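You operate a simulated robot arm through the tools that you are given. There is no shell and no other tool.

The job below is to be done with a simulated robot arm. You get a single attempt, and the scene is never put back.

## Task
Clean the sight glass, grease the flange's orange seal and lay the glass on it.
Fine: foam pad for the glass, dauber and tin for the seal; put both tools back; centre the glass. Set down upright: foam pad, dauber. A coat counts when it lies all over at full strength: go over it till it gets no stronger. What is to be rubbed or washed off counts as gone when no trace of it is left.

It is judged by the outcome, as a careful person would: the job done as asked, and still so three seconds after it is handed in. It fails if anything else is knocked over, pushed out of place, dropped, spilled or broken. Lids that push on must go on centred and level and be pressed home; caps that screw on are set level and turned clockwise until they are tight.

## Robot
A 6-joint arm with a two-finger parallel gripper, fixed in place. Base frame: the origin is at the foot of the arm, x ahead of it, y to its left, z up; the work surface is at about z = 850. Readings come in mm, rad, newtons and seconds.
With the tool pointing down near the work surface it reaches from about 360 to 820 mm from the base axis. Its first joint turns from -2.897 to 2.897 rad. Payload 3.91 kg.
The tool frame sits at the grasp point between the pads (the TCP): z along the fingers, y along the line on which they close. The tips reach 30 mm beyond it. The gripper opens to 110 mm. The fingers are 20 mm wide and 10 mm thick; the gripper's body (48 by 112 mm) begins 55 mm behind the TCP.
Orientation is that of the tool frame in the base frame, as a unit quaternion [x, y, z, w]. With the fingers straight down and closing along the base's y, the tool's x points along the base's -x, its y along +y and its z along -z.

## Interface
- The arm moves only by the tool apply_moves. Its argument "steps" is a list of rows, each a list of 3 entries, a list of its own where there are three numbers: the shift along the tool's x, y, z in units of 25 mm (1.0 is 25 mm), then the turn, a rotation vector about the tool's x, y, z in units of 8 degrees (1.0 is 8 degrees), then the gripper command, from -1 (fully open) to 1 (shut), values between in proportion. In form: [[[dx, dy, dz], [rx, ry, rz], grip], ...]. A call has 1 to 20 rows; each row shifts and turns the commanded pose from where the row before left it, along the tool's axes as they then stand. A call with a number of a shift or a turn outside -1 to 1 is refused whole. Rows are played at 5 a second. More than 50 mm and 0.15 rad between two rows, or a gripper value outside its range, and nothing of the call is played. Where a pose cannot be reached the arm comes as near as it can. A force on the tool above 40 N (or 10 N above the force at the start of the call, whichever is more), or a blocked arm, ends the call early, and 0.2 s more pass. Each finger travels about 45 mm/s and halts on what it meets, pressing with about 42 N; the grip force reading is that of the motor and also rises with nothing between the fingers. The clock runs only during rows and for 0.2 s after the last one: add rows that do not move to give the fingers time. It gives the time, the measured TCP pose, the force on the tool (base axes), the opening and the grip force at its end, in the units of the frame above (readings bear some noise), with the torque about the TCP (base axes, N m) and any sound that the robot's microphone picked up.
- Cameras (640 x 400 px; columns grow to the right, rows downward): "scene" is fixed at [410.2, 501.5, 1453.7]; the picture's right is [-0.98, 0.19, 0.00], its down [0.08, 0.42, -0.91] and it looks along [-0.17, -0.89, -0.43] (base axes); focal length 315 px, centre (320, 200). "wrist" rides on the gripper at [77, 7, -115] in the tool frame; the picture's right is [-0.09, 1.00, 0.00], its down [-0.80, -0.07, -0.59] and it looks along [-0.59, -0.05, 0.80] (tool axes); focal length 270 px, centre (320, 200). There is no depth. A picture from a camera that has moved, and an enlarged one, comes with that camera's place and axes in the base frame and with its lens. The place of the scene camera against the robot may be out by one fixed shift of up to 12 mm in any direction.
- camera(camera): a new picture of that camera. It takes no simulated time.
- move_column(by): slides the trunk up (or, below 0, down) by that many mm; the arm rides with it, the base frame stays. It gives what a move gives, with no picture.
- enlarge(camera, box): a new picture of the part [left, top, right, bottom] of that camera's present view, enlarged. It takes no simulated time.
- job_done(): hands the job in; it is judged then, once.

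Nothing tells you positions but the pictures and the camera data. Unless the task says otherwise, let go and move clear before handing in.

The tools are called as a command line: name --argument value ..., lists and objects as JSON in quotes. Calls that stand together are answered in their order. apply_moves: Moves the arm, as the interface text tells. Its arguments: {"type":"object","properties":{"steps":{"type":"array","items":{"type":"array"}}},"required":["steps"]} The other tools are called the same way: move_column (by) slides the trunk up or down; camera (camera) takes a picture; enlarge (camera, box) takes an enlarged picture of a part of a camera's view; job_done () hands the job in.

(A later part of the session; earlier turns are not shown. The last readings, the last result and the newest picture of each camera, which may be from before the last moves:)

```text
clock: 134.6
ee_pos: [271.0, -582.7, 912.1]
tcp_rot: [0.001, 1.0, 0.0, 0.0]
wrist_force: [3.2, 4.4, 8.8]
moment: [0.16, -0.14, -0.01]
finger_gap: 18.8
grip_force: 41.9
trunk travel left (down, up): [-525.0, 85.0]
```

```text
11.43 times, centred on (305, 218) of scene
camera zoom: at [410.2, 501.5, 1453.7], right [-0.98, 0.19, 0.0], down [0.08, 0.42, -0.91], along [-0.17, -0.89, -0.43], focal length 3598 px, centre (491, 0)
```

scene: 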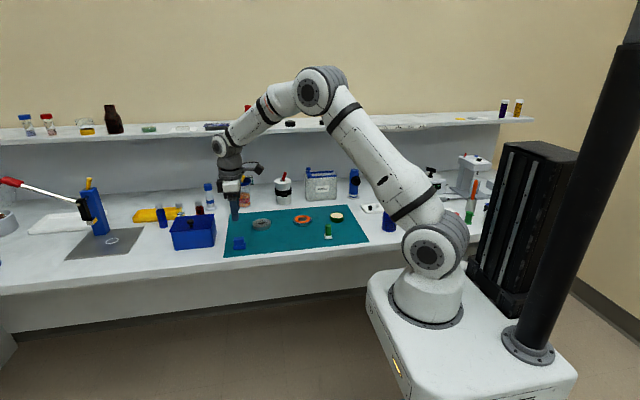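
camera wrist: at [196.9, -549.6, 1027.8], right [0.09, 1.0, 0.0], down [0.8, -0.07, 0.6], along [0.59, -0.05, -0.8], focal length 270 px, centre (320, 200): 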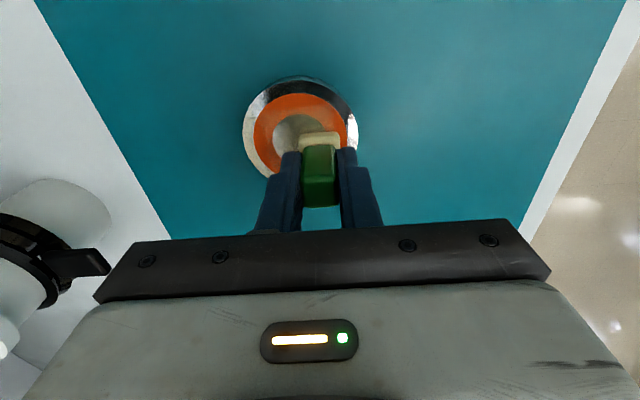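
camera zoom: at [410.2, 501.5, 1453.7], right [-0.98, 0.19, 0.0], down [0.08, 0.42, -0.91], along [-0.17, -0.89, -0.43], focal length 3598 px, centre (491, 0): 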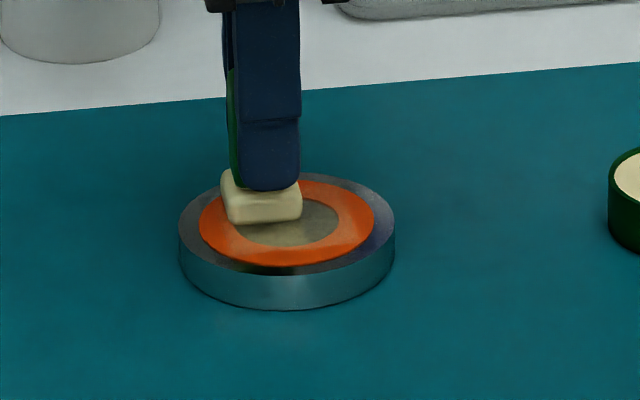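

apply_moves --steps '[[[0, 0, -0.16], [0, 0, 0], 1], [[0, 0.8, 0], [0, 0, 0], 1], [[0, 0, 0.16], [0, 0, 0], 1], [[-0.12, -0.12, 0], [0, 0, 0], 1], [[0.24, 0, 0], [0, 0, 0], 1], [[0, 0.24, 0], [0, 0, 0], 1], [[-0.24, 0, 0], [0, 0, 0], 1], [[0, -0.24, 0], [0, 0, 0], 1], [[0.24, 0, 0], [0, 0, 0], 1], [[0, 0.24, 0], [0, 0, 0], 1], [[-0.24, 0, 0], [0, 0, 0], 1], [[0, -0.24, 0], [0, 0, 0], 1], [[0.24, 0, 0], [0, 0, 0], 1], [[0, 0.24, 0], [0, 0, 0], 1], [[-0.24, 0, 0], [0, 0, 0], 1], [[0, -0.24, 0], [0, 0, 0], 1], [[0.24, 0, 0], [0, 0, 0], 1], [[0, 0.24, 0], [0, 0, 0], 1], [[-0.24, 0, 0], [0, 0, 0], 1], [[0.12, -0.12, 0], [0, 0, 0], 1]]'

apply_moves --steps '[[[0, 0, -0.16], [0, 0, 0], 1], [[0.8, 0, 0], [0, 0, 0], 1], [[0, 0, 0.16], [0, 0, 0], 1], [[-0.12, -0.12, 0], [0, 0, 0], 1], [[0.24, 0, 0], [0, 0, 0], 1], [[0, 0.24, 0], [0, 0, 0], 1], [[-0.24, 0, 0], [0, 0, 0], 1], [[0, -0.24, 0], [0, 0, 0], 1], [[0.24, 0, 0], [0, 0, 0], 1], [[0, 0.24, 0], [0, 0, 0], 1], [[-0.24, 0, 0], [0, 0, 0], 1], [[0, -0.24, 0], [0, 0, 0], 1], [[0.24, 0, 0], [0, 0, 0], 1], [[0, 0.24, 0], [0, 0, 0], 1], [[-0.24, 0, 0], [0, 0, 0], 1], [[0, -0.24, 0], [0, 0, 0], 1], [[0.24, 0, 0], [0, 0, 0], 1], [[0, 0.24, 0], [0, 0, 0], 1], [[-0.24, 0, 0], [0, 0, 0], 1], [[0.12, -0.12, 0], [0, 0, 0], 1]]'

enlarge --camera "scene" --box '[280, 200, 330, 235]'

```text
clock: 138.8
ee_pos: [271.1, -564.0, 912.6]
tcp_rot: [0.0, 1.0, -0.001, 0.0]
wrist_force: [2.4, 0.4, 2.3]
moment: [0.03, -0.06, 0.03]
finger_gap: 18.5
grip_force: 42.1
trunk travel left (down, up): [-525.0, 85.0]
```

```text
clock: 143.0
ee_pos: [251.6, -563.8, 912.5]
tcp_rot: [0.0, 1.0, 0.0, 0.0]
wrist_force: [2.2, 1.8, 4.3]
moment: [0.12, -0.06, -0.03]
finger_gap: 18.5
grip_force: 41.9
trunk travel left (down, up): [-525.0, 85.0]
```

```text
11.43 times, centred on (305, 218) of scene
camera zoom: at [410.2, 501.5, 1453.7], right [-0.98, 0.19, 0.0], down [0.08, 0.42, -0.91], along [-0.17, -0.89, -0.43], focal length 3598 px, centre (491, 0)
```

zoom: 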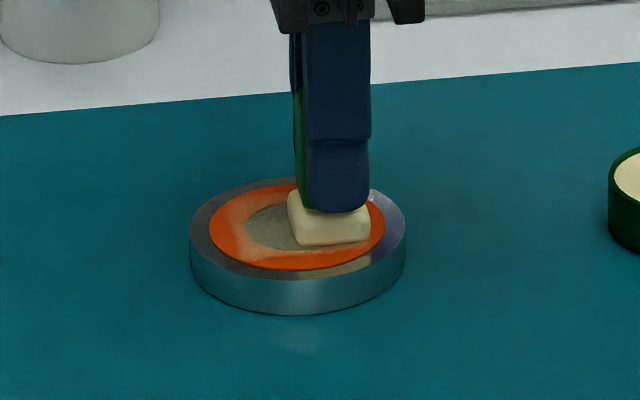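

apply_moves --steps '[[[0, 0, -0.2], [0, 0, 0], 1], [[0, 0, -0.6], [0, 0, 0], 1], [[0, 0, -1], [0, 0, 0], 1], [[-0.7, 0.1, -0.88], [0, 0, 0], 1], [[-0.7, 0, 0], [0, 0, 0], 1], [[0, 0, 0], [0, 0, 0], 1], [[0, 0, 0], [0, 0, 0], 1]]'

enlarge --camera "wrist" --box '[240, 20, 370, 140]'

enlarge --camera "scene" --box '[285, 203, 325, 231]'

camera --camera "wrist"

```text
clock: 144.6
ee_pos: [286.2, -562.4, 978.9]
tcp_rot: [0.001, 1.0, 0.0, 0.0]
wrist_force: [0.9, 0.3, 0.7]
moment: [0.0, 0.01, -0.01]
finger_gap: 18.5
grip_force: 42.2
trunk travel left (down, up): [-525.0, 85.0]
```

```text
3.33 times, centred on (305, 80) of wrist
camera zoom: at [208.8, -554.9, 1094.3], right [0.09, 1.0, 0.0], down [0.8, -0.07, 0.59], along [0.59, -0.05, -0.8], focal length 901 px, centre (370, 600)
```

zoom: 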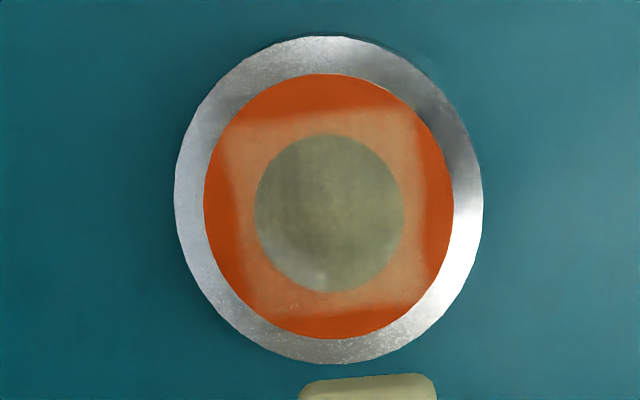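

```text
14.29 times, centred on (305, 217) of scene
camera zoom: at [410.2, 501.5, 1453.7], right [-0.98, 0.19, 0.0], down [0.08, 0.42, -0.91], along [-0.17, -0.89, -0.43], focal length 4498 px, centre (534, -43)
```

zoom: 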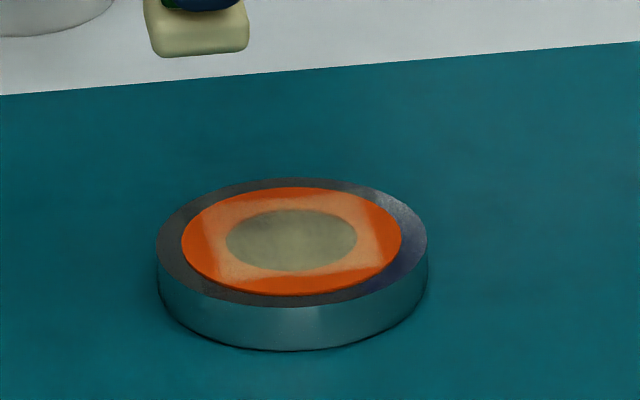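

```text
taken
camera wrist: at [208.8, -554.9, 1094.3], right [0.09, 1.0, 0.0], down [0.8, -0.07, 0.59], along [0.59, -0.05, -0.8], focal length 270 px, centre (320, 200)
```

wrist: 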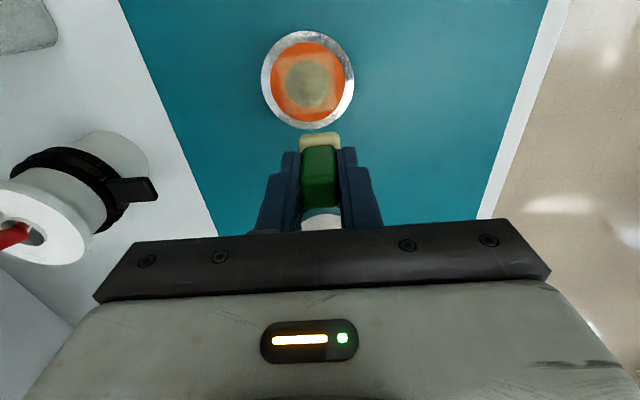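

The coat now shows as a clear, even square patch, still partial in strength. I'll correct the flange's small drift by dragging it back, then do another full set of loops.

apply_moves --steps '[[[0.732, 0.058, 0], [0, 0, 0], 1], [[0.732, 0.058, 0], [0, 0, 0], 1], [[0, 0, 0.9], [0, 0, 0], 1], [[0, 0, 0.9], [0, 0, 0], 1], [[0, 0, 0.5], [0, 0, 0], 1], [[0, 0, 0.3], [0, 0, 0], 1], [[0, 0, 0.098], [0, 0, 0], 1], [[0, 0, 0], [0, 0, 0], 1], [[-0.027, -0.073, 0.012], [0, 0, 0], 1], [[-0.027, -0.073, 0], [0, 0, 0], 1], [[-0.027, -0.073, 0], [0, 0, 0], 1], [[0, 0, 0], [0, 0, 0], 1]]'

enlarge --camera "scene" --box '[280, 200, 330, 235]'

```text
clock: 147.2
ee_pos: [251.7, -564.8, 912.3]
tcp_rot: [0.0, 1.0, -0.001, 0.001]
wrist_force: [-2.1, 3.0, 9.7]
moment: [0.16, 0.07, -0.01]
finger_gap: 18.4
grip_force: 42.2
trunk travel left (down, up): [-525.0, 85.0]
```

```text
11.43 times, centred on (305, 218) of scene
camera zoom: at [410.2, 501.5, 1453.7], right [-0.98, 0.19, 0.0], down [0.08, 0.42, -0.91], along [-0.17, -0.89, -0.43], focal length 3598 px, centre (491, 0)
```

zoom: 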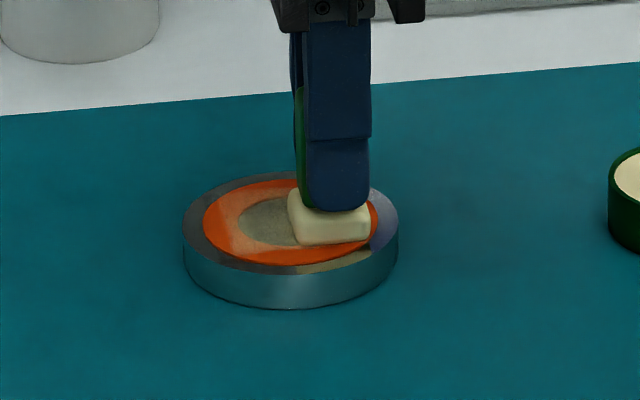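

apply_moves --steps '[[[-0.12, -0.12, -0.02], [0, 0, 0], 1], [[0.24, 0, 0], [0, 0, 0], 1], [[0, 0.24, 0], [0, 0, 0], 1], [[-0.24, 0, 0], [0, 0, 0], 1], [[0, -0.24, 0], [0, 0, 0], 1], [[0.24, 0, 0], [0, 0, 0], 1], [[0, 0.24, 0], [0, 0, 0], 1], [[-0.24, 0, 0], [0, 0, 0], 1], [[0, -0.24, 0], [0, 0, 0], 1], [[0.24, 0, 0], [0, 0, 0], 1], [[0, 0.24, 0], [0, 0, 0], 1], [[-0.24, 0, 0], [0, 0, 0], 1], [[0, -0.24, 0], [0, 0, 0], 1], [[0.24, 0, 0], [0, 0, 0], 1], [[0, 0.24, 0], [0, 0, 0], 1], [[-0.24, 0, 0], [0, 0, 0], 1], [[0.12, -0.12, 0], [0, 0, 0], 1], [[0, 0, -0.16], [0, 0, 0], 1], [[-0.8, 0, 0], [0, 0, 0], 1], [[0, 0, 0.16], [0, 0, 0], 1]]'

apply_moves --steps '[[[-0.12, -0.12, 0], [0, 0, 0], 1], [[0.24, 0, 0], [0, 0, 0], 1], [[0, 0.24, 0], [0, 0, 0], 1], [[-0.24, 0, 0], [0, 0, 0], 1], [[0, -0.24, 0], [0, 0, 0], 1], [[0.24, 0, 0], [0, 0, 0], 1], [[0, 0.24, 0], [0, 0, 0], 1], [[-0.24, 0, 0], [0, 0, 0], 1], [[0, -0.24, 0], [0, 0, 0], 1], [[0.24, 0, 0], [0, 0, 0], 1], [[0, 0.24, 0], [0, 0, 0], 1], [[-0.24, 0, 0], [0, 0, 0], 1], [[0, -0.24, 0], [0, 0, 0], 1], [[0.24, 0, 0], [0, 0, 0], 1], [[0, 0.24, 0], [0, 0, 0], 1], [[-0.24, 0, 0], [0, 0, 0], 1], [[0.12, -0.12, 0], [0, 0, 0], 1], [[0, 0, -0.16], [0, 0, 0], 1], [[0, -0.8, 0], [0, 0, 0], 1], [[0, 0, 0.16], [0, 0, 0], 1]]'

enlarge --camera "scene" --box '[280, 200, 330, 235]'

```text
clock: 151.4
ee_pos: [273.4, -564.6, 912.9]
tcp_rot: [0.0, 1.0, 0.0, 0.0]
wrist_force: [-0.6, 0.3, 0.9]
moment: [0.02, -0.03, 0.0]
finger_gap: 18.9
grip_force: 42.1
trunk travel left (down, up): [-525.0, 85.0]
```

```text
clock: 155.6
ee_pos: [270.7, -584.5, 912.0]
tcp_rot: [0.0, 1.0, -0.001, 0.0]
wrist_force: [0.4, 0.9, 2.1]
moment: [0.08, 0.01, 0.01]
finger_gap: 18.5
grip_force: 42.3
trunk travel left (down, up): [-525.0, 85.0]
```

```text
11.43 times, centred on (305, 218) of scene
camera zoom: at [410.2, 501.5, 1453.7], right [-0.98, 0.19, 0.0], down [0.08, 0.42, -0.91], along [-0.17, -0.89, -0.43], focal length 3598 px, centre (491, 0)
```

zoom: 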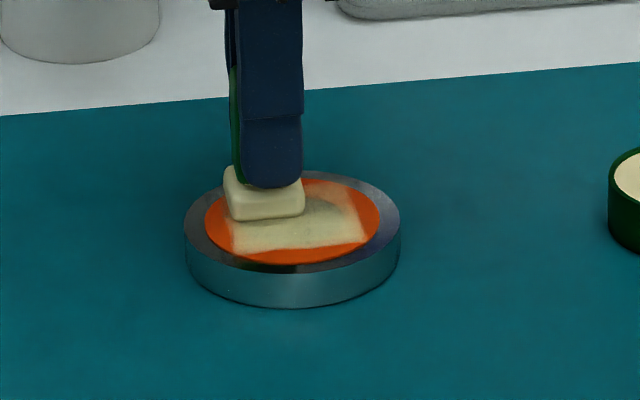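

The +y half is now nearly opaque cream. I'll continue with the two -y quadrants.

apply_moves --steps '[[[-0.12, -0.12, 0.004], [0, 0, 0], 1], [[0.24, 0, 0], [0, 0, 0], 1], [[0, 0.24, 0], [0, 0, 0], 1], [[-0.24, 0, 0], [0, 0, 0], 1], [[0, -0.24, 0], [0, 0, 0], 1], [[0.24, 0, 0], [0, 0, 0], 1], [[0, 0.24, 0], [0, 0, 0], 1], [[-0.24, 0, 0], [0, 0, 0], 1], [[0, -0.24, 0], [0, 0, 0], 1], [[0.24, 0, 0], [0, 0, 0], 1], [[0, 0.24, 0], [0, 0, 0], 1], [[-0.24, 0, 0], [0, 0, 0], 1], [[0, -0.24, 0], [0, 0, 0], 1], [[0.24, 0, 0], [0, 0, 0], 1], [[0, 0.24, 0], [0, 0, 0], 1], [[-0.24, 0, 0], [0, 0, 0], 1], [[0.12, -0.12, 0], [0, 0, 0], 1], [[0, 0, -0.16], [0, 0, 0], 1], [[0.8, 0, 0], [0, 0, 0], 1], [[0, 0, 0.16], [0, 0, 0], 1]]'

apply_moves --steps '[[[-0.12, -0.12, 0], [0, 0, 0], 1], [[0.24, 0, 0], [0, 0, 0], 1], [[0, 0.24, 0], [0, 0, 0], 1], [[-0.24, 0, 0], [0, 0, 0], 1], [[0, -0.24, 0], [0, 0, 0], 1], [[0.24, 0, 0], [0, 0, 0], 1], [[0, 0.24, 0], [0, 0, 0], 1], [[-0.24, 0, 0], [0, 0, 0], 1], [[0, -0.24, 0], [0, 0, 0], 1], [[0.24, 0, 0], [0, 0, 0], 1], [[0, 0.24, 0], [0, 0, 0], 1], [[-0.24, 0, 0], [0, 0, 0], 1], [[0, -0.24, 0], [0, 0, 0], 1], [[0.24, 0, 0], [0, 0, 0], 1], [[0, 0.24, 0], [0, 0, 0], 1], [[-0.24, 0, 0], [0, 0, 0], 1], [[0.12, -0.12, 0], [0, 0, 0], 1]]'

apply_moves --steps '[[[0, 0, -0.2], [0, 0, 0], 1], [[0, 0, -0.6], [0, 0, 0], 1], [[0, 0, -1], [0, 0, 0], 1], [[-0.7, 0.4, -0.88], [0, 0, 0], 1], [[-0.7, 0.4, 0], [0, 0, 0], 1], [[0, 0, 0], [0, 0, 0], 1], [[0, 0, 0], [0, 0, 0], 1]]'

enlarge --camera "wrist" --box '[240, 20, 370, 140]'

enlarge --camera "scene" --box '[280, 200, 330, 235]'

```text
clock: 159.8
ee_pos: [251.5, -586.2, 912.0]
tcp_rot: [0.0, 1.0, -0.001, 0.001]
wrist_force: [0.6, 0.8, 2.5]
moment: [0.02, -0.02, 0.0]
finger_gap: 18.4
grip_force: 41.7
trunk travel left (down, up): [-525.0, 85.0]
```

```text
clock: 163.4
ee_pos: [251.8, -584.2, 913.1]
tcp_rot: [0.0, 1.0, -0.001, 0.0]
wrist_force: [3.4, 2.8, 8.9]
moment: [0.11, -0.17, 0.03]
finger_gap: 18.6
grip_force: 41.8
trunk travel left (down, up): [-525.0, 85.0]
```

```text
clock: 165.0
ee_pos: [284.6, -566.3, 979.6]
tcp_rot: [0.0, 1.0, 0.0, 0.0]
wrist_force: [-0.2, 0.4, -0.1]
moment: [0.01, 0.02, -0.03]
finger_gap: 18.7
grip_force: 42.2
trunk travel left (down, up): [-525.0, 85.0]
```

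```text
3.33 times, centred on (305, 80) of wrist
camera zoom: at [207.8, -558.5, 1094.7], right [0.09, 1.0, 0.0], down [0.8, -0.07, 0.59], along [0.59, -0.05, -0.8], focal length 901 px, centre (370, 600)
```

zoom: 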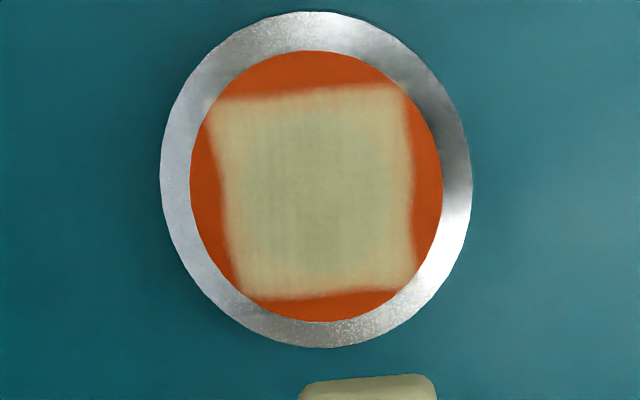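

```text
11.43 times, centred on (305, 218) of scene
camera zoom: at [410.2, 501.5, 1453.7], right [-0.98, 0.19, 0.0], down [0.08, 0.42, -0.91], along [-0.17, -0.89, -0.43], focal length 3598 px, centre (491, 0)
```

zoom: 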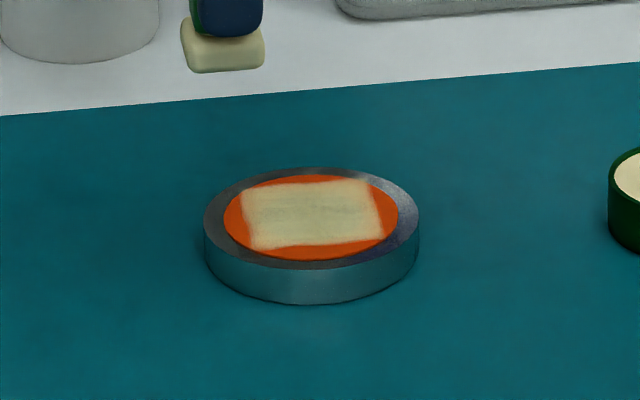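

Now the patch is almost opaque, but faint traces of the ring still show through. I'll drag the flange back by about 7 mm in x and do another full pass.

apply_moves --steps '[[[0.824, 0.008, 0], [0, 0, 0], 1], [[0.824, 0.008, 0], [0, 0, 0], 1], [[0, 0, 0.9], [0, 0, 0], 1], [[0, 0, 0.9], [0, 0, 0], 1], [[0, 0, 0.5], [0, 0, 0], 1], [[0, 0, 0.3], [0, 0, 0], 1], [[0, 0, 0.084], [0, 0, 0], 1], [[0, 0, 0], [0, 0, 0], 1], [[-0.09, 0.007, 0.016], [0, 0, 0], 1], [[-0.09, 0.007, 0], [0, 0, 0], 1], [[-0.1, 0.006, 0], [0, 0, 0], 1], [[0, 0, 0], [0, 0, 0], 1]]'

enlarge --camera "scene" --box '[280, 200, 330, 235]'

```text
clock: 167.6
ee_pos: [252.0, -564.4, 911.5]
tcp_rot: [0.0, 1.0, 0.0, 0.0]
wrist_force: [-0.8, 0.2, 1.8]
moment: [-0.05, 0.03, -0.01]
finger_gap: 18.6
grip_force: 41.4
trunk travel left (down, up): [-525.0, 85.0]
```

```text
11.43 times, centred on (305, 218) of scene
camera zoom: at [410.2, 501.5, 1453.7], right [-0.98, 0.19, 0.0], down [0.08, 0.42, -0.91], along [-0.17, -0.89, -0.43], focal length 3598 px, centre (491, 0)
```

zoom: 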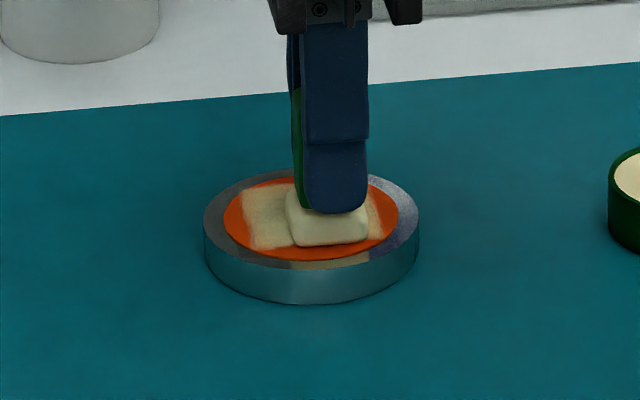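

apply_moves --steps '[[[0, 0, -0.16], [0, 0, 0], 1], [[0.52, 0, 0], [0, 0, 0], 1], [[0, 0, 0.16], [0, 0, 0], 1], [[0, 0, 0.02], [0, 0, 0], 1], [[0, 0, 0], [0, 0, 0], 1]]'

apply_moves --steps '[[[0, 0, 0.016], [0, 0, 0], 1], [[0, 0, 0], [0, 0, 0], 1]]'

```text
clock: 168.8
ee_pos: [239.0, -562.9, 913.0]
tcp_rot: [0.0, 1.0, 0.0, 0.0]
wrist_force: [-1.6, -1.4, 9.9]
moment: [-0.01, -0.01, 0.01]
finger_gap: 18.8
grip_force: 42.3
trunk travel left (down, up): [-525.0, 85.0]
```

```text
clock: 169.4
ee_pos: [238.3, -562.2, 912.7]
tcp_rot: [0.001, 1.0, -0.001, 0.0]
wrist_force: [-0.6, -0.8, 13.5]
moment: [-0.04, 0.0, -0.01]
finger_gap: 18.6
grip_force: 42.2
trunk travel left (down, up): [-525.0, 85.0]
```

apply_moves --steps '[[[-0.07, 0, 0], [0, 0, 0], 1], [[-0.07, 0, 0], [0, 0, 0], 1], [[-0.07, 0, 0], [0, 0, 0], 1], [[-0.07, 0, 0], [0, 0, 0], 1], [[-0.02, 0, 0], [0, 0, 0], 1]]'

enlarge --camera "scene" --box '[280, 200, 330, 235]'

```text
clock: 170.6
ee_pos: [246.5, -563.7, 912.2]
tcp_rot: [0.0, 1.0, -0.001, 0.001]
wrist_force: [-7.5, -1.8, 18.5]
moment: [-0.03, 0.28, 0.01]
finger_gap: 18.5
grip_force: 42.1
trunk travel left (down, up): [-525.0, 85.0]
```

```text
11.43 times, centred on (305, 218) of scene
camera zoom: at [410.2, 501.5, 1453.7], right [-0.98, 0.19, 0.0], down [0.08, 0.42, -0.91], along [-0.17, -0.89, -0.43], focal length 3598 px, centre (491, 0)
```

zoom: 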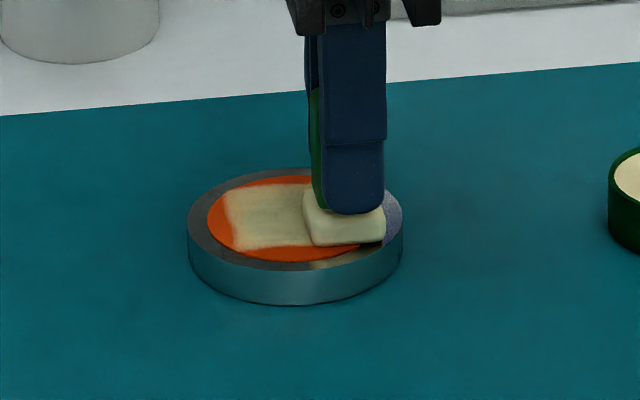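

apply_moves --steps '[[[0, 0, -0.16], [0, 0, 0], 1], [[-0.16, 0, 0], [0, 0, 0], 1], [[0, 0, 0.13], [0, 0, 0], 1], [[0, 0, 0], [0, 0, 0], 1]]'

apply_moves --steps '[[[-0.12, -0.12, 0], [0, 0, 0], 1], [[0.24, 0, 0], [0, 0, 0], 1], [[0, 0.24, 0], [0, 0, 0], 1], [[-0.24, 0, 0], [0, 0, 0], 1], [[0, -0.24, 0], [0, 0, 0], 1], [[0.24, 0, 0], [0, 0, 0], 1], [[0, 0.24, 0], [0, 0, 0], 1], [[-0.24, 0, 0], [0, 0, 0], 1], [[0, -0.24, 0], [0, 0, 0], 1], [[0.24, 0, 0], [0, 0, 0], 1], [[0, 0.24, 0], [0, 0, 0], 1], [[-0.24, 0, 0], [0, 0, 0], 1], [[0, -0.24, 0], [0, 0, 0], 1], [[0.24, 0, 0], [0, 0, 0], 1], [[0, 0.24, 0], [0, 0, 0], 1], [[-0.24, 0, 0], [0, 0, 0], 1], [[0.12, -0.12, 0], [0, 0, 0], 1], [[0, 0, -0.16], [0, 0, 0], 1], [[-0.8, 0, 0], [0, 0, 0], 1], [[0, 0, 0.16], [0, 0, 0], 1]]'

apply_moves --steps '[[[-0.12, -0.12, 0], [0, 0, 0], 1], [[0.24, 0, 0], [0, 0, 0], 1], [[0, 0.24, 0], [0, 0, 0], 1], [[-0.24, 0, 0], [0, 0, 0], 1], [[0, -0.24, 0], [0, 0, 0], 1], [[0.24, 0, 0], [0, 0, 0], 1], [[0, 0.24, 0], [0, 0, 0], 1], [[-0.24, 0, 0], [0, 0, 0], 1], [[0, -0.24, 0], [0, 0, 0], 1], [[0.24, 0, 0], [0, 0, 0], 1], [[0, 0.24, 0], [0, 0, 0], 1], [[-0.24, 0, 0], [0, 0, 0], 1], [[0, -0.24, 0], [0, 0, 0], 1], [[0.24, 0, 0], [0, 0, 0], 1], [[0, 0.24, 0], [0, 0, 0], 1], [[-0.24, 0, 0], [0, 0, 0], 1], [[0.12, -0.12, 0], [0, 0, 0], 1], [[0, 0, -0.16], [0, 0, 0], 1], [[0, -0.8, 0], [0, 0, 0], 1], [[0, 0, 0.16], [0, 0, 0], 1]]'

enlarge --camera "scene" --box '[280, 200, 330, 235]'

```text
clock: 171.6
ee_pos: [251.3, -563.1, 911.9]
tcp_rot: [-0.001, 1.0, 0.0, 0.0]
wrist_force: [1.5, 1.5, 5.2]
moment: [0.01, -0.06, 0.0]
finger_gap: 18.8
grip_force: 42.3
trunk travel left (down, up): [-525.0, 85.0]
```

```text
clock: 175.8
ee_pos: [271.3, -562.6, 911.4]
tcp_rot: [0.0, 1.0, -0.001, 0.0]
wrist_force: [0.6, -0.1, 6.1]
moment: [0.07, -0.05, -0.04]
finger_gap: 18.5
grip_force: 41.6
trunk travel left (down, up): [-525.0, 85.0]
```

```text
clock: 180.0
ee_pos: [270.6, -583.3, 912.3]
tcp_rot: [0.0, 1.0, 0.0, 0.0]
wrist_force: [-1.1, 1.0, 5.2]
moment: [0.07, 0.03, -0.02]
finger_gap: 18.5
grip_force: 42.1
trunk travel left (down, up): [-525.0, 85.0]
```

```text
11.43 times, centred on (305, 218) of scene
camera zoom: at [410.2, 501.5, 1453.7], right [-0.98, 0.19, 0.0], down [0.08, 0.42, -0.91], along [-0.17, -0.89, -0.43], focal length 3598 px, centre (491, 0)
```

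zoom: 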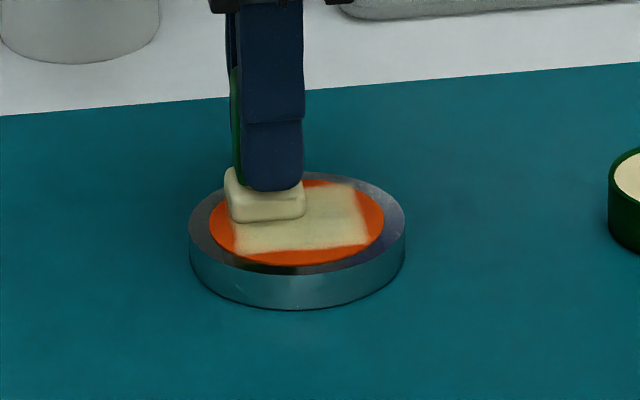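

Good contact and little drift. I'll finish this pass on the remaining two quadrants and inspect.

apply_moves --steps '[[[-0.12, -0.12, 0], [0, 0, 0], 1], [[0.24, 0, 0], [0, 0, 0], 1], [[0, 0.24, 0], [0, 0, 0], 1], [[-0.24, 0, 0], [0, 0, 0], 1], [[0, -0.24, 0], [0, 0, 0], 1], [[0.24, 0, 0], [0, 0, 0], 1], [[0, 0.24, 0], [0, 0, 0], 1], [[-0.24, 0, 0], [0, 0, 0], 1], [[0, -0.24, 0], [0, 0, 0], 1], [[0.24, 0, 0], [0, 0, 0], 1], [[0, 0.24, 0], [0, 0, 0], 1], [[-0.24, 0, 0], [0, 0, 0], 1], [[0, -0.24, 0], [0, 0, 0], 1], [[0.24, 0, 0], [0, 0, 0], 1], [[0, 0.24, 0], [0, 0, 0], 1], [[-0.24, 0, 0], [0, 0, 0], 1], [[0.12, -0.12, 0], [0, 0, 0], 1], [[0, 0, -0.16], [0, 0, 0], 1], [[0.8, 0, 0], [0, 0, 0], 1], [[0, 0, 0.16], [0, 0, 0], 1]]'

apply_moves --steps '[[[-0.12, -0.12, 0], [0, 0, 0], 1], [[0.24, 0, 0], [0, 0, 0], 1], [[0, 0.24, 0], [0, 0, 0], 1], [[-0.24, 0, 0], [0, 0, 0], 1], [[0, -0.24, 0], [0, 0, 0], 1], [[0.24, 0, 0], [0, 0, 0], 1], [[0, 0.24, 0], [0, 0, 0], 1], [[-0.24, 0, 0], [0, 0, 0], 1], [[0, -0.24, 0], [0, 0, 0], 1], [[0.24, 0, 0], [0, 0, 0], 1], [[0, 0.24, 0], [0, 0, 0], 1], [[-0.24, 0, 0], [0, 0, 0], 1], [[0, -0.24, 0], [0, 0, 0], 1], [[0.24, 0, 0], [0, 0, 0], 1], [[0, 0.24, 0], [0, 0, 0], 1], [[-0.24, 0, 0], [0, 0, 0], 1], [[0.12, -0.12, 0], [0, 0, 0], 1]]'

apply_moves --steps '[[[0, 0, -0.2], [0, 0, 0], 1], [[0, 0, -0.6], [0, 0, 0], 1], [[0, 0, -1], [0, 0, 0], 1], [[-0.7, 0.4, -0.88], [0, 0, 0], 1], [[-0.7, 0.4, 0], [0, 0, 0], 1], [[0, 0, 0], [0, 0, 0], 1], [[0, 0, 0], [0, 0, 0], 1]]'

enlarge --camera "wrist" --box '[240, 20, 370, 140]'

enlarge --camera "scene" --box '[280, 200, 330, 235]'

```text
clock: 184.2
ee_pos: [251.6, -585.1, 912.3]
tcp_rot: [0.0, 1.0, 0.0, 0.0]
wrist_force: [0.2, 0.2, -0.6]
moment: [-0.01, -0.01, 0.01]
finger_gap: 18.5
grip_force: 42.1
trunk travel left (down, up): [-525.0, 85.0]
```

```text
clock: 187.8
ee_pos: [249.4, -582.6, 911.2]
tcp_rot: [0.0, 1.0, 0.0, 0.0]
wrist_force: [0.6, -0.5, 0.5]
moment: [0.02, -0.03, -0.01]
finger_gap: 18.6
grip_force: 42.0
trunk travel left (down, up): [-525.0, 85.0]
```

```text
clock: 189.4
ee_pos: [287.9, -563.5, 979.0]
tcp_rot: [-0.001, 1.0, 0.0, 0.0]
wrist_force: [0.0, 0.2, -0.6]
moment: [0.01, 0.0, 0.02]
finger_gap: 18.7
grip_force: 41.9
trunk travel left (down, up): [-525.0, 85.0]
```

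```text
3.33 times, centred on (305, 80) of wrist
camera zoom: at [210.8, -556.2, 1093.0], right [0.09, 1.0, 0.0], down [0.8, -0.07, 0.59], along [0.59, -0.05, -0.8], focal length 901 px, centre (370, 600)
```

zoom: 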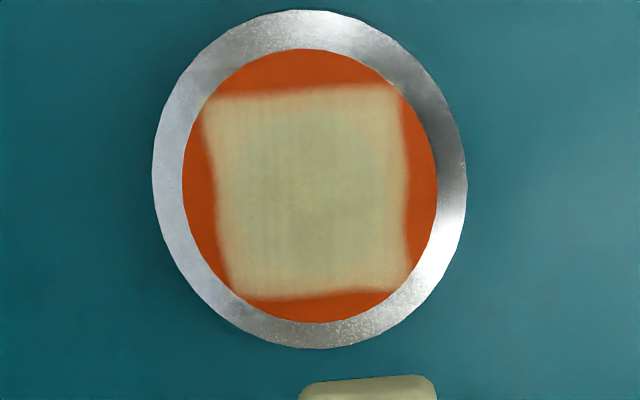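

```text
11.43 times, centred on (305, 218) of scene
camera zoom: at [410.2, 501.5, 1453.7], right [-0.98, 0.19, 0.0], down [0.08, 0.42, -0.91], along [-0.17, -0.89, -0.43], focal length 3598 px, centre (491, 0)
```

zoom: 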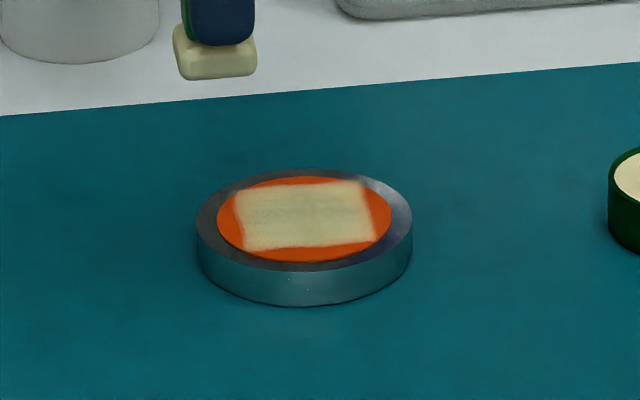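

enlarge --camera "wrist" --box '[290, 40, 370, 120]'

enlarge --camera "wrist" --box '[270, 45, 330, 85]'

enlarge --camera "scene" --box '[294, 210, 319, 227]'

```text
5.00 times, centred on (330, 80) of wrist
camera zoom: at [210.8, -556.2, 1093.0], right [0.09, 1.0, 0.0], down [0.8, -0.07, 0.59], along [0.59, -0.05, -0.8], focal length 1351 px, centre (270, 800)
```

zoom: 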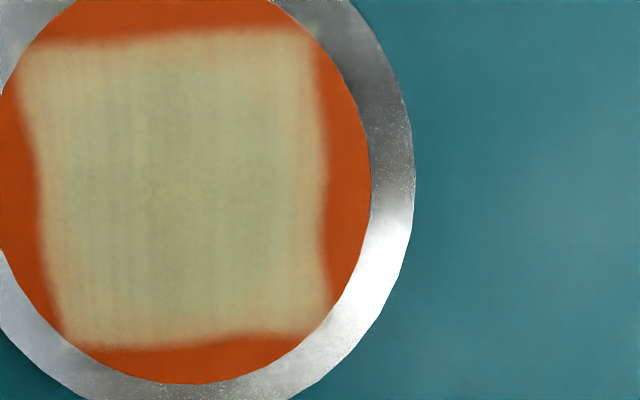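

```text
10.00 times, centred on (300, 65) of wrist
camera zoom: at [210.8, -556.2, 1093.0], right [0.09, 1.0, 0.0], down [0.8, -0.07, 0.59], along [0.59, -0.05, -0.8], focal length 2703 px, centre (520, 1550)
```

zoom: 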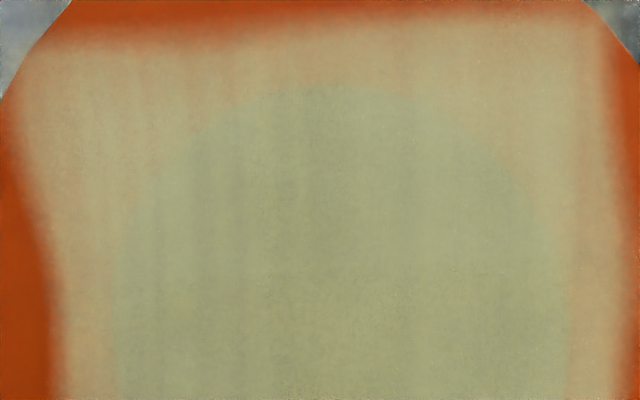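

```text
16.00 times, centred on (306, 218) of scene
camera zoom: at [410.2, 501.5, 1453.7], right [-0.98, 0.19, 0.0], down [0.08, 0.42, -0.91], along [-0.17, -0.89, -0.43], focal length 5038 px, centre (536, -96)
```

zoom: 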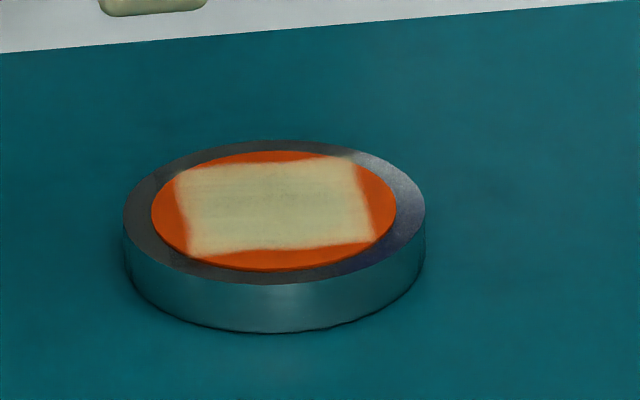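

The coat is strong but I'd like to be sure it's at full strength. I'll nudge the flange back about 5 mm in x and make one more full pass, then compare.

apply_moves --steps '[[[0.852, -0.018, 0], [0, 0, 0], 1], [[0.852, -0.018, 0], [0, 0, 0], 1], [[0, 0, 0.9], [0, 0, 0], 1], [[0, 0, 0.9], [0, 0, 0], 1], [[0, 0, 0.5], [0, 0, 0], 1], [[0, 0, 0.3], [0, 0, 0], 1], [[0, 0, 0.08], [0, 0, 0], 1], [[0, 0, 0.022], [0, 0, 0], 1], [[0, 0, 0], [0, 0, 0], 1]]'

apply_moves --steps '[[[0, 0, 0.008], [0, 0, 0], 1], [[-0.07, 0, 0], [0, 0, 0], 1], [[-0.07, 0, 0], [0, 0, 0], 1], [[-0.07, 0, 0], [0, 0, 0], 1], [[0, 0, 0], [0, 0, 0], 1]]'

enlarge --camera "scene" --box '[280, 200, 330, 235]'

```text
clock: 191.4
ee_pos: [242.6, -563.8, 910.5]
tcp_rot: [-0.001, 1.0, 0.0, 0.0]
wrist_force: [-0.9, 0.6, 2.2]
moment: [0.04, 0.0, -0.04]
finger_gap: 18.1
grip_force: 41.9
trunk travel left (down, up): [-525.0, 85.0]
```

```text
clock: 192.6
ee_pos: [248.4, -563.7, 910.8]
tcp_rot: [0.0, 1.0, -0.001, -0.001]
wrist_force: [-2.4, 0.2, 7.0]
moment: [-0.06, 0.1, 0.03]
finger_gap: 18.6
grip_force: 42.4
trunk travel left (down, up): [-525.0, 85.0]
```

```text
11.43 times, centred on (305, 218) of scene
camera zoom: at [410.2, 501.5, 1453.7], right [-0.98, 0.19, 0.0], down [0.08, 0.42, -0.91], along [-0.17, -0.89, -0.43], focal length 3598 px, centre (491, 0)
```

zoom: 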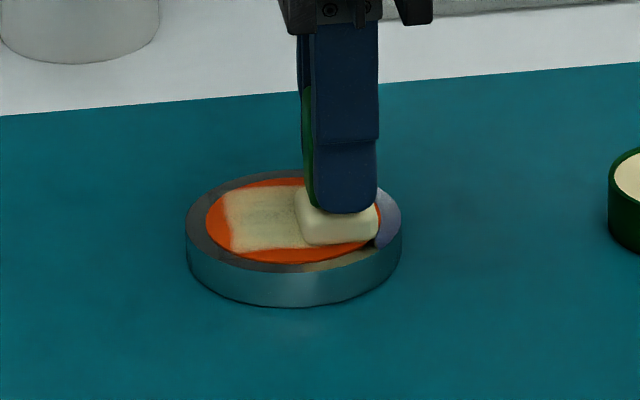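

apply_moves --steps '[[[-0.12, -0.12, 0], [0, 0, 0], 1], [[0.24, 0, 0], [0, 0, 0], 1], [[0, 0.24, 0], [0, 0, 0], 1], [[-0.24, 0, 0], [0, 0, 0], 1], [[0, -0.24, 0], [0, 0, 0], 1], [[0.24, 0, 0], [0, 0, 0], 1], [[0, 0.24, 0], [0, 0, 0], 1], [[-0.24, 0, 0], [0, 0, 0], 1], [[0, -0.24, 0], [0, 0, 0], 1], [[0.24, 0, 0], [0, 0, 0], 1], [[0, 0.24, 0], [0, 0, 0], 1], [[-0.24, 0, 0], [0, 0, 0], 1], [[0, -0.24, 0], [0, 0, 0], 1], [[0.24, 0, 0], [0, 0, 0], 1], [[0, 0.24, 0], [0, 0, 0], 1], [[-0.24, 0, 0], [0, 0, 0], 1], [[0.12, -0.12, 0], [0, 0, 0], 1], [[0, 0, -0.16], [0, 0, 0], 1], [[-0.84, 0, 0], [0, 0, 0], 1], [[0, 0, 0.16], [0, 0, 0], 1]]'

apply_moves --steps '[[[-0.12, -0.12, 0], [0, 0, 0], 1], [[0.24, 0, 0], [0, 0, 0], 1], [[0, 0.24, 0], [0, 0, 0], 1], [[-0.24, 0, 0], [0, 0, 0], 1], [[0, -0.24, 0], [0, 0, 0], 1], [[0.24, 0, 0], [0, 0, 0], 1], [[0, 0.24, 0], [0, 0, 0], 1], [[-0.24, 0, 0], [0, 0, 0], 1], [[0, -0.24, 0], [0, 0, 0], 1], [[0.24, 0, 0], [0, 0, 0], 1], [[0, 0.24, 0], [0, 0, 0], 1], [[-0.24, 0, 0], [0, 0, 0], 1], [[0, -0.24, 0], [0, 0, 0], 1], [[0.24, 0, 0], [0, 0, 0], 1], [[0, 0.24, 0], [0, 0, 0], 1], [[-0.24, 0, 0], [0, 0, 0], 1], [[0.12, -0.12, 0], [0, 0, 0], 1], [[0, 0, -0.16], [0, 0, 0], 1], [[0, -0.84, 0], [0, 0, 0], 1], [[0, 0, 0.164], [0, 0, 0], 1]]'

enlarge --camera "scene" --box '[280, 200, 330, 235]'

```text
clock: 196.8
ee_pos: [269.9, -565.3, 910.7]
tcp_rot: [0.0, 1.0, -0.001, 0.0]
wrist_force: [-0.4, 0.6, 4.6]
moment: [0.03, -0.01, 0.0]
finger_gap: 18.6
grip_force: 42.1
trunk travel left (down, up): [-525.0, 85.0]
```

```text
clock: 201.0
ee_pos: [269.8, -585.1, 912.4]
tcp_rot: [-0.001, 1.0, 0.0, 0.0]
wrist_force: [0.3, 0.8, 1.7]
moment: [0.1, -0.04, 0.01]
finger_gap: 18.5
grip_force: 41.8
trunk travel left (down, up): [-525.0, 85.0]
```

```text
11.43 times, centred on (305, 218) of scene
camera zoom: at [410.2, 501.5, 1453.7], right [-0.98, 0.19, 0.0], down [0.08, 0.42, -0.91], along [-0.17, -0.89, -0.43], focal length 3598 px, centre (491, 0)
```

zoom: 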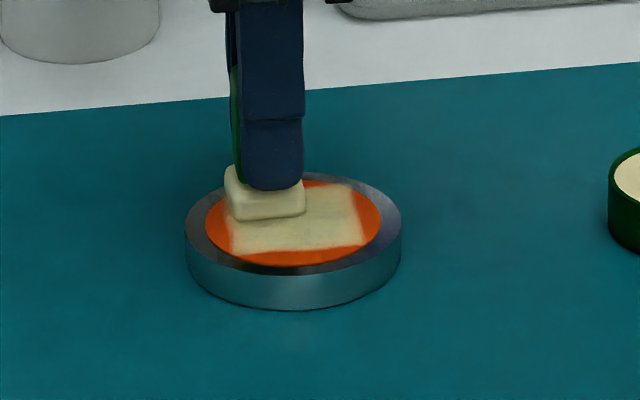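

apply_moves --steps '[[[-0.12, -0.12, 0.016], [0, 0, 0], 1], [[0.24, 0, 0], [0, 0, 0], 1], [[0, 0.24, 0], [0, 0, 0], 1], [[-0.24, 0, 0], [0, 0, 0], 1], [[0, -0.24, 0], [0, 0, 0], 1], [[0.24, 0, 0], [0, 0, 0], 1], [[0, 0.24, 0], [0, 0, 0], 1], [[-0.24, 0, 0], [0, 0, 0], 1], [[0, -0.24, 0], [0, 0, 0], 1], [[0.24, 0, 0], [0, 0, 0], 1], [[0, 0.24, 0], [0, 0, 0], 1], [[-0.24, 0, 0], [0, 0, 0], 1], [[0, -0.24, 0], [0, 0, 0], 1], [[0.24, 0, 0], [0, 0, 0], 1], [[0, 0.24, 0], [0, 0, 0], 1], [[-0.24, 0, 0], [0, 0, 0], 1], [[0.12, -0.12, 0], [0, 0, 0], 1], [[0, 0, -0.16], [0, 0, 0], 1], [[0.84, 0, 0], [0, 0, 0], 1], [[0, 0, 0.164], [0, 0, 0], 1]]'

apply_moves --steps '[[[0, 0, 0], [0, 0, 0], 1]]'

enlarge --camera "scene" --box '[280, 200, 330, 235]'

```text
clock: 205.2
ee_pos: [247.3, -585.9, 909.8]
tcp_rot: [0.0, 1.0, -0.001, 0.001]
wrist_force: [-3.1, 0.2, 9.7]
moment: [0.0, 0.09, -0.03]
finger_gap: 18.5
grip_force: 42.2
trunk travel left (down, up): [-525.0, 85.0]
```

```text
clock: 205.6
ee_pos: [247.0, -585.6, 911.0]
tcp_rot: [0.0, 1.0, -0.002, 0.0]
wrist_force: [-3.5, -1.8, 14.5]
moment: [-0.12, 0.09, -0.05]
finger_gap: 19.1
grip_force: 42.0
trunk travel left (down, up): [-525.0, 85.0]
```

```text
11.43 times, centred on (305, 218) of scene
camera zoom: at [410.2, 501.5, 1453.7], right [-0.98, 0.19, 0.0], down [0.08, 0.42, -0.91], along [-0.17, -0.89, -0.43], focal length 3598 px, centre (491, 0)
```

zoom: 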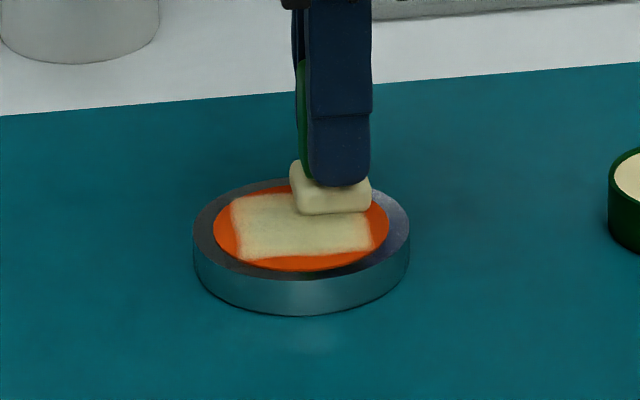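

apply_moves --steps '[[[-0.035, -0.065, 0], [0, 0, 0], 1], [[-0.035, -0.065, 0], [0, 0, 0], 1], [[-0.035, -0.065, 0], [0, 0, 0], 1], [[-0.035, -0.065, 0], [0, 0, 0], 1], [[0, 0, 0], [0, 0, 0], 1]]'

enlarge --camera "scene" --box '[280, 200, 330, 235]'

```text
clock: 206.8
ee_pos: [251.6, -590.0, 910.5]
tcp_rot: [0.0, 1.0, 0.0, 0.0]
wrist_force: [-3.6, 5.3, 12.7]
moment: [0.19, 0.08, -0.03]
finger_gap: 18.8
grip_force: 42.2
trunk travel left (down, up): [-525.0, 85.0]
```

```text
11.43 times, centred on (305, 218) of scene
camera zoom: at [410.2, 501.5, 1453.7], right [-0.98, 0.19, 0.0], down [0.08, 0.42, -0.91], along [-0.17, -0.89, -0.43], focal length 3598 px, centre (491, 0)
```

zoom: 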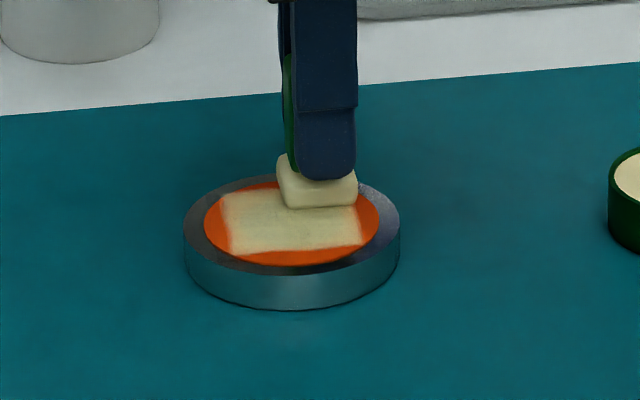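

apply_moves --steps '[[[0, 0, -0.16], [0, 0, 0], 1], [[0, 0.24, 0], [0, 0, 0], 1], [[0, 0, 0.144], [0, 0, 0], 1], [[-0.12, -0.12, 0], [0, 0, 0], 1], [[0.24, 0, 0], [0, 0, 0], 1], [[0, 0.24, 0], [0, 0, 0], 1], [[-0.24, 0, 0], [0, 0, 0], 1], [[0, -0.24, 0], [0, 0, 0], 1], [[0.24, 0, 0], [0, 0, 0], 1], [[0, 0.24, 0], [0, 0, 0], 1], [[-0.24, 0, 0], [0, 0, 0], 1], [[0, -0.24, 0], [0, 0, 0], 1], [[0.24, 0, 0], [0, 0, 0], 1], [[0, 0.24, 0], [0, 0, 0], 1], [[-0.24, 0, 0], [0, 0, 0], 1], [[0, -0.24, 0], [0, 0, 0], 1], [[0.24, 0, 0], [0, 0, 0], 1], [[0, 0.24, 0], [0, 0, 0], 1], [[-0.24, 0, 0], [0, 0, 0], 1], [[0.12, -0.12, 0], [0, 0, 0], 1]]'

apply_moves --steps '[[[0, 0, -0.2], [0, 0, 0], 1], [[0, 0, -0.6], [0, 0, 0], 1], [[0, 0, -1], [0, 0, 0], 1], [[-0.7, 0.4, -0.92], [0, 0, 0], 1], [[-0.7, 0.4, 0], [0, 0, 0], 1], [[0, 0, 0], [0, 0, 0], 1], [[0, 0, 0], [0, 0, 0], 1]]'

enlarge --camera "wrist" --box '[240, 20, 370, 140]'

enlarge --camera "wrist" --box '[270, 55, 330, 95]'

enlarge --camera "scene" --box '[280, 200, 330, 235]'

```text
clock: 211.0
ee_pos: [251.9, -584.5, 911.2]
tcp_rot: [0.0, 1.0, 0.0, 0.0]
wrist_force: [1.8, 1.3, 4.6]
moment: [0.03, -0.12, 0.03]
finger_gap: 18.8
grip_force: 42.1
trunk travel left (down, up): [-525.0, 85.0]
```

```text
clock: 212.6
ee_pos: [287.8, -566.2, 978.5]
tcp_rot: [0.0, 1.0, 0.0, 0.0]
wrist_force: [0.0, -0.1, -0.4]
moment: [-0.03, 0.0, 0.0]
finger_gap: 18.8
grip_force: 42.5
trunk travel left (down, up): [-525.0, 85.0]
```

```text
3.33 times, centred on (305, 80) of wrist
camera zoom: at [210.0, -559.3, 1093.3], right [0.09, 1.0, 0.0], down [0.8, -0.07, 0.59], along [0.59, -0.05, -0.8], focal length 901 px, centre (370, 600)
```

zoom: 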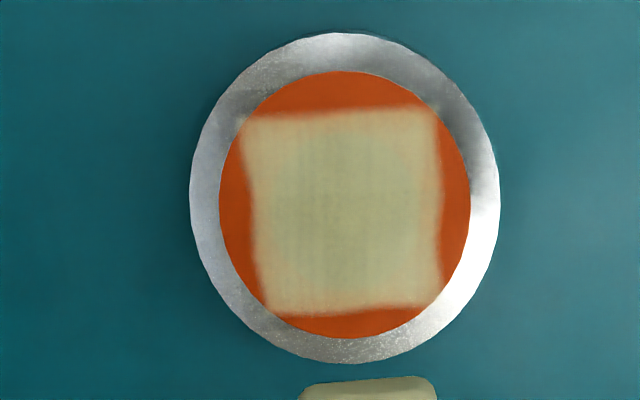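

```text
10.00 times, centred on (300, 75) of wrist
camera zoom: at [210.0, -559.3, 1093.3], right [0.09, 1.0, 0.0], down [0.8, -0.07, 0.59], along [0.59, -0.05, -0.8], focal length 2703 px, centre (520, 1450)
```

zoom: 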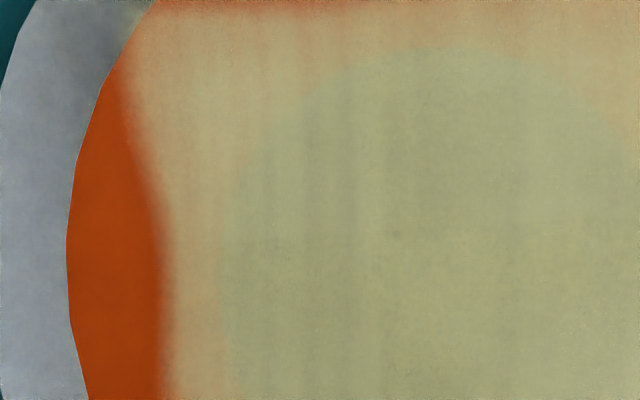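

```text
11.43 times, centred on (305, 218) of scene
camera zoom: at [410.2, 501.5, 1453.7], right [-0.98, 0.19, 0.0], down [0.08, 0.42, -0.91], along [-0.17, -0.89, -0.43], focal length 3598 px, centre (491, 0)
```

zoom: 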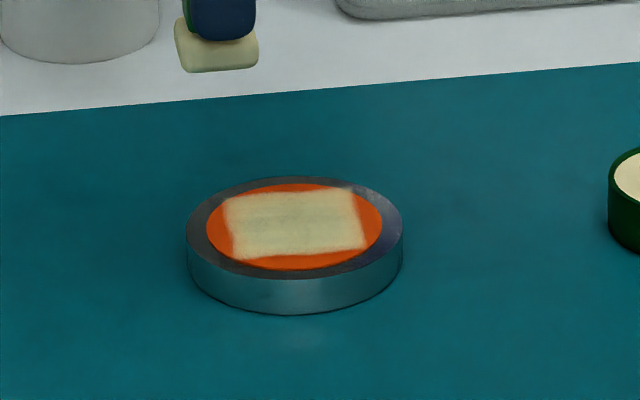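

enlarge --camera "wrist" --box '[325, 45, 385, 85]'

enlarge --camera "wrist" --box '[325, 80, 385, 120]'

enlarge --camera "wrist" --box '[285, 85, 345, 125]'

```text
10.00 times, centred on (355, 65) of wrist
camera zoom: at [210.0, -559.3, 1093.3], right [0.09, 1.0, 0.0], down [0.8, -0.07, 0.59], along [0.59, -0.05, -0.8], focal length 2703 px, centre (-30, 1550)
```

zoom: 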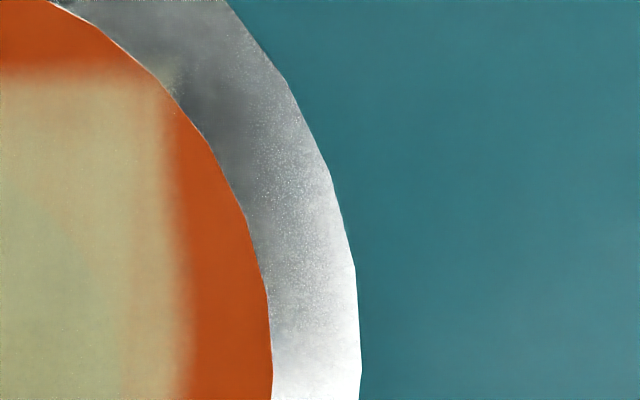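

```text
10.00 times, centred on (355, 100) of wrist
camera zoom: at [210.0, -559.3, 1093.3], right [0.09, 1.0, 0.0], down [0.8, -0.07, 0.59], along [0.59, -0.05, -0.8], focal length 2703 px, centre (-30, 1200)
```

zoom: 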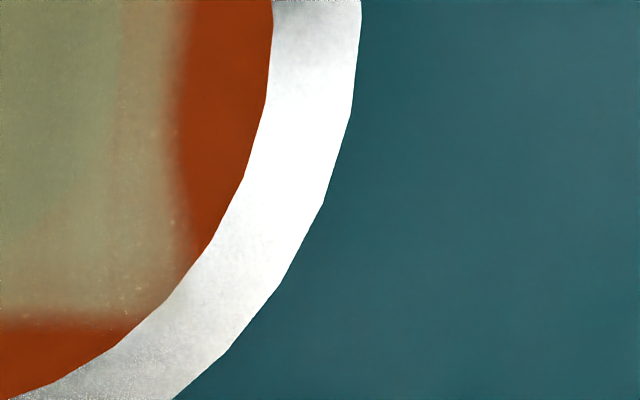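

```text
10.00 times, centred on (315, 105) of wrist
camera zoom: at [210.0, -559.3, 1093.3], right [0.09, 1.0, 0.0], down [0.8, -0.07, 0.59], along [0.59, -0.05, -0.8], focal length 2703 px, centre (370, 1150)
```

zoom: 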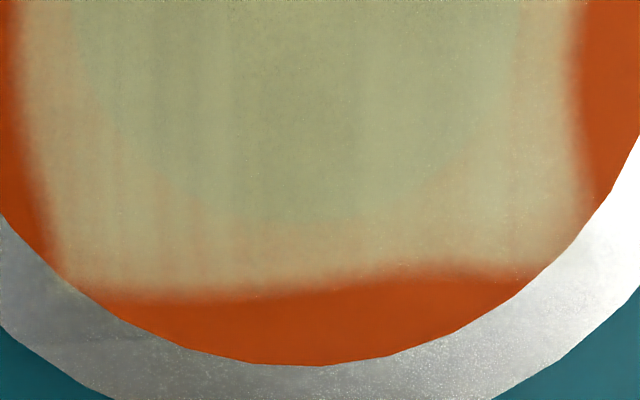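

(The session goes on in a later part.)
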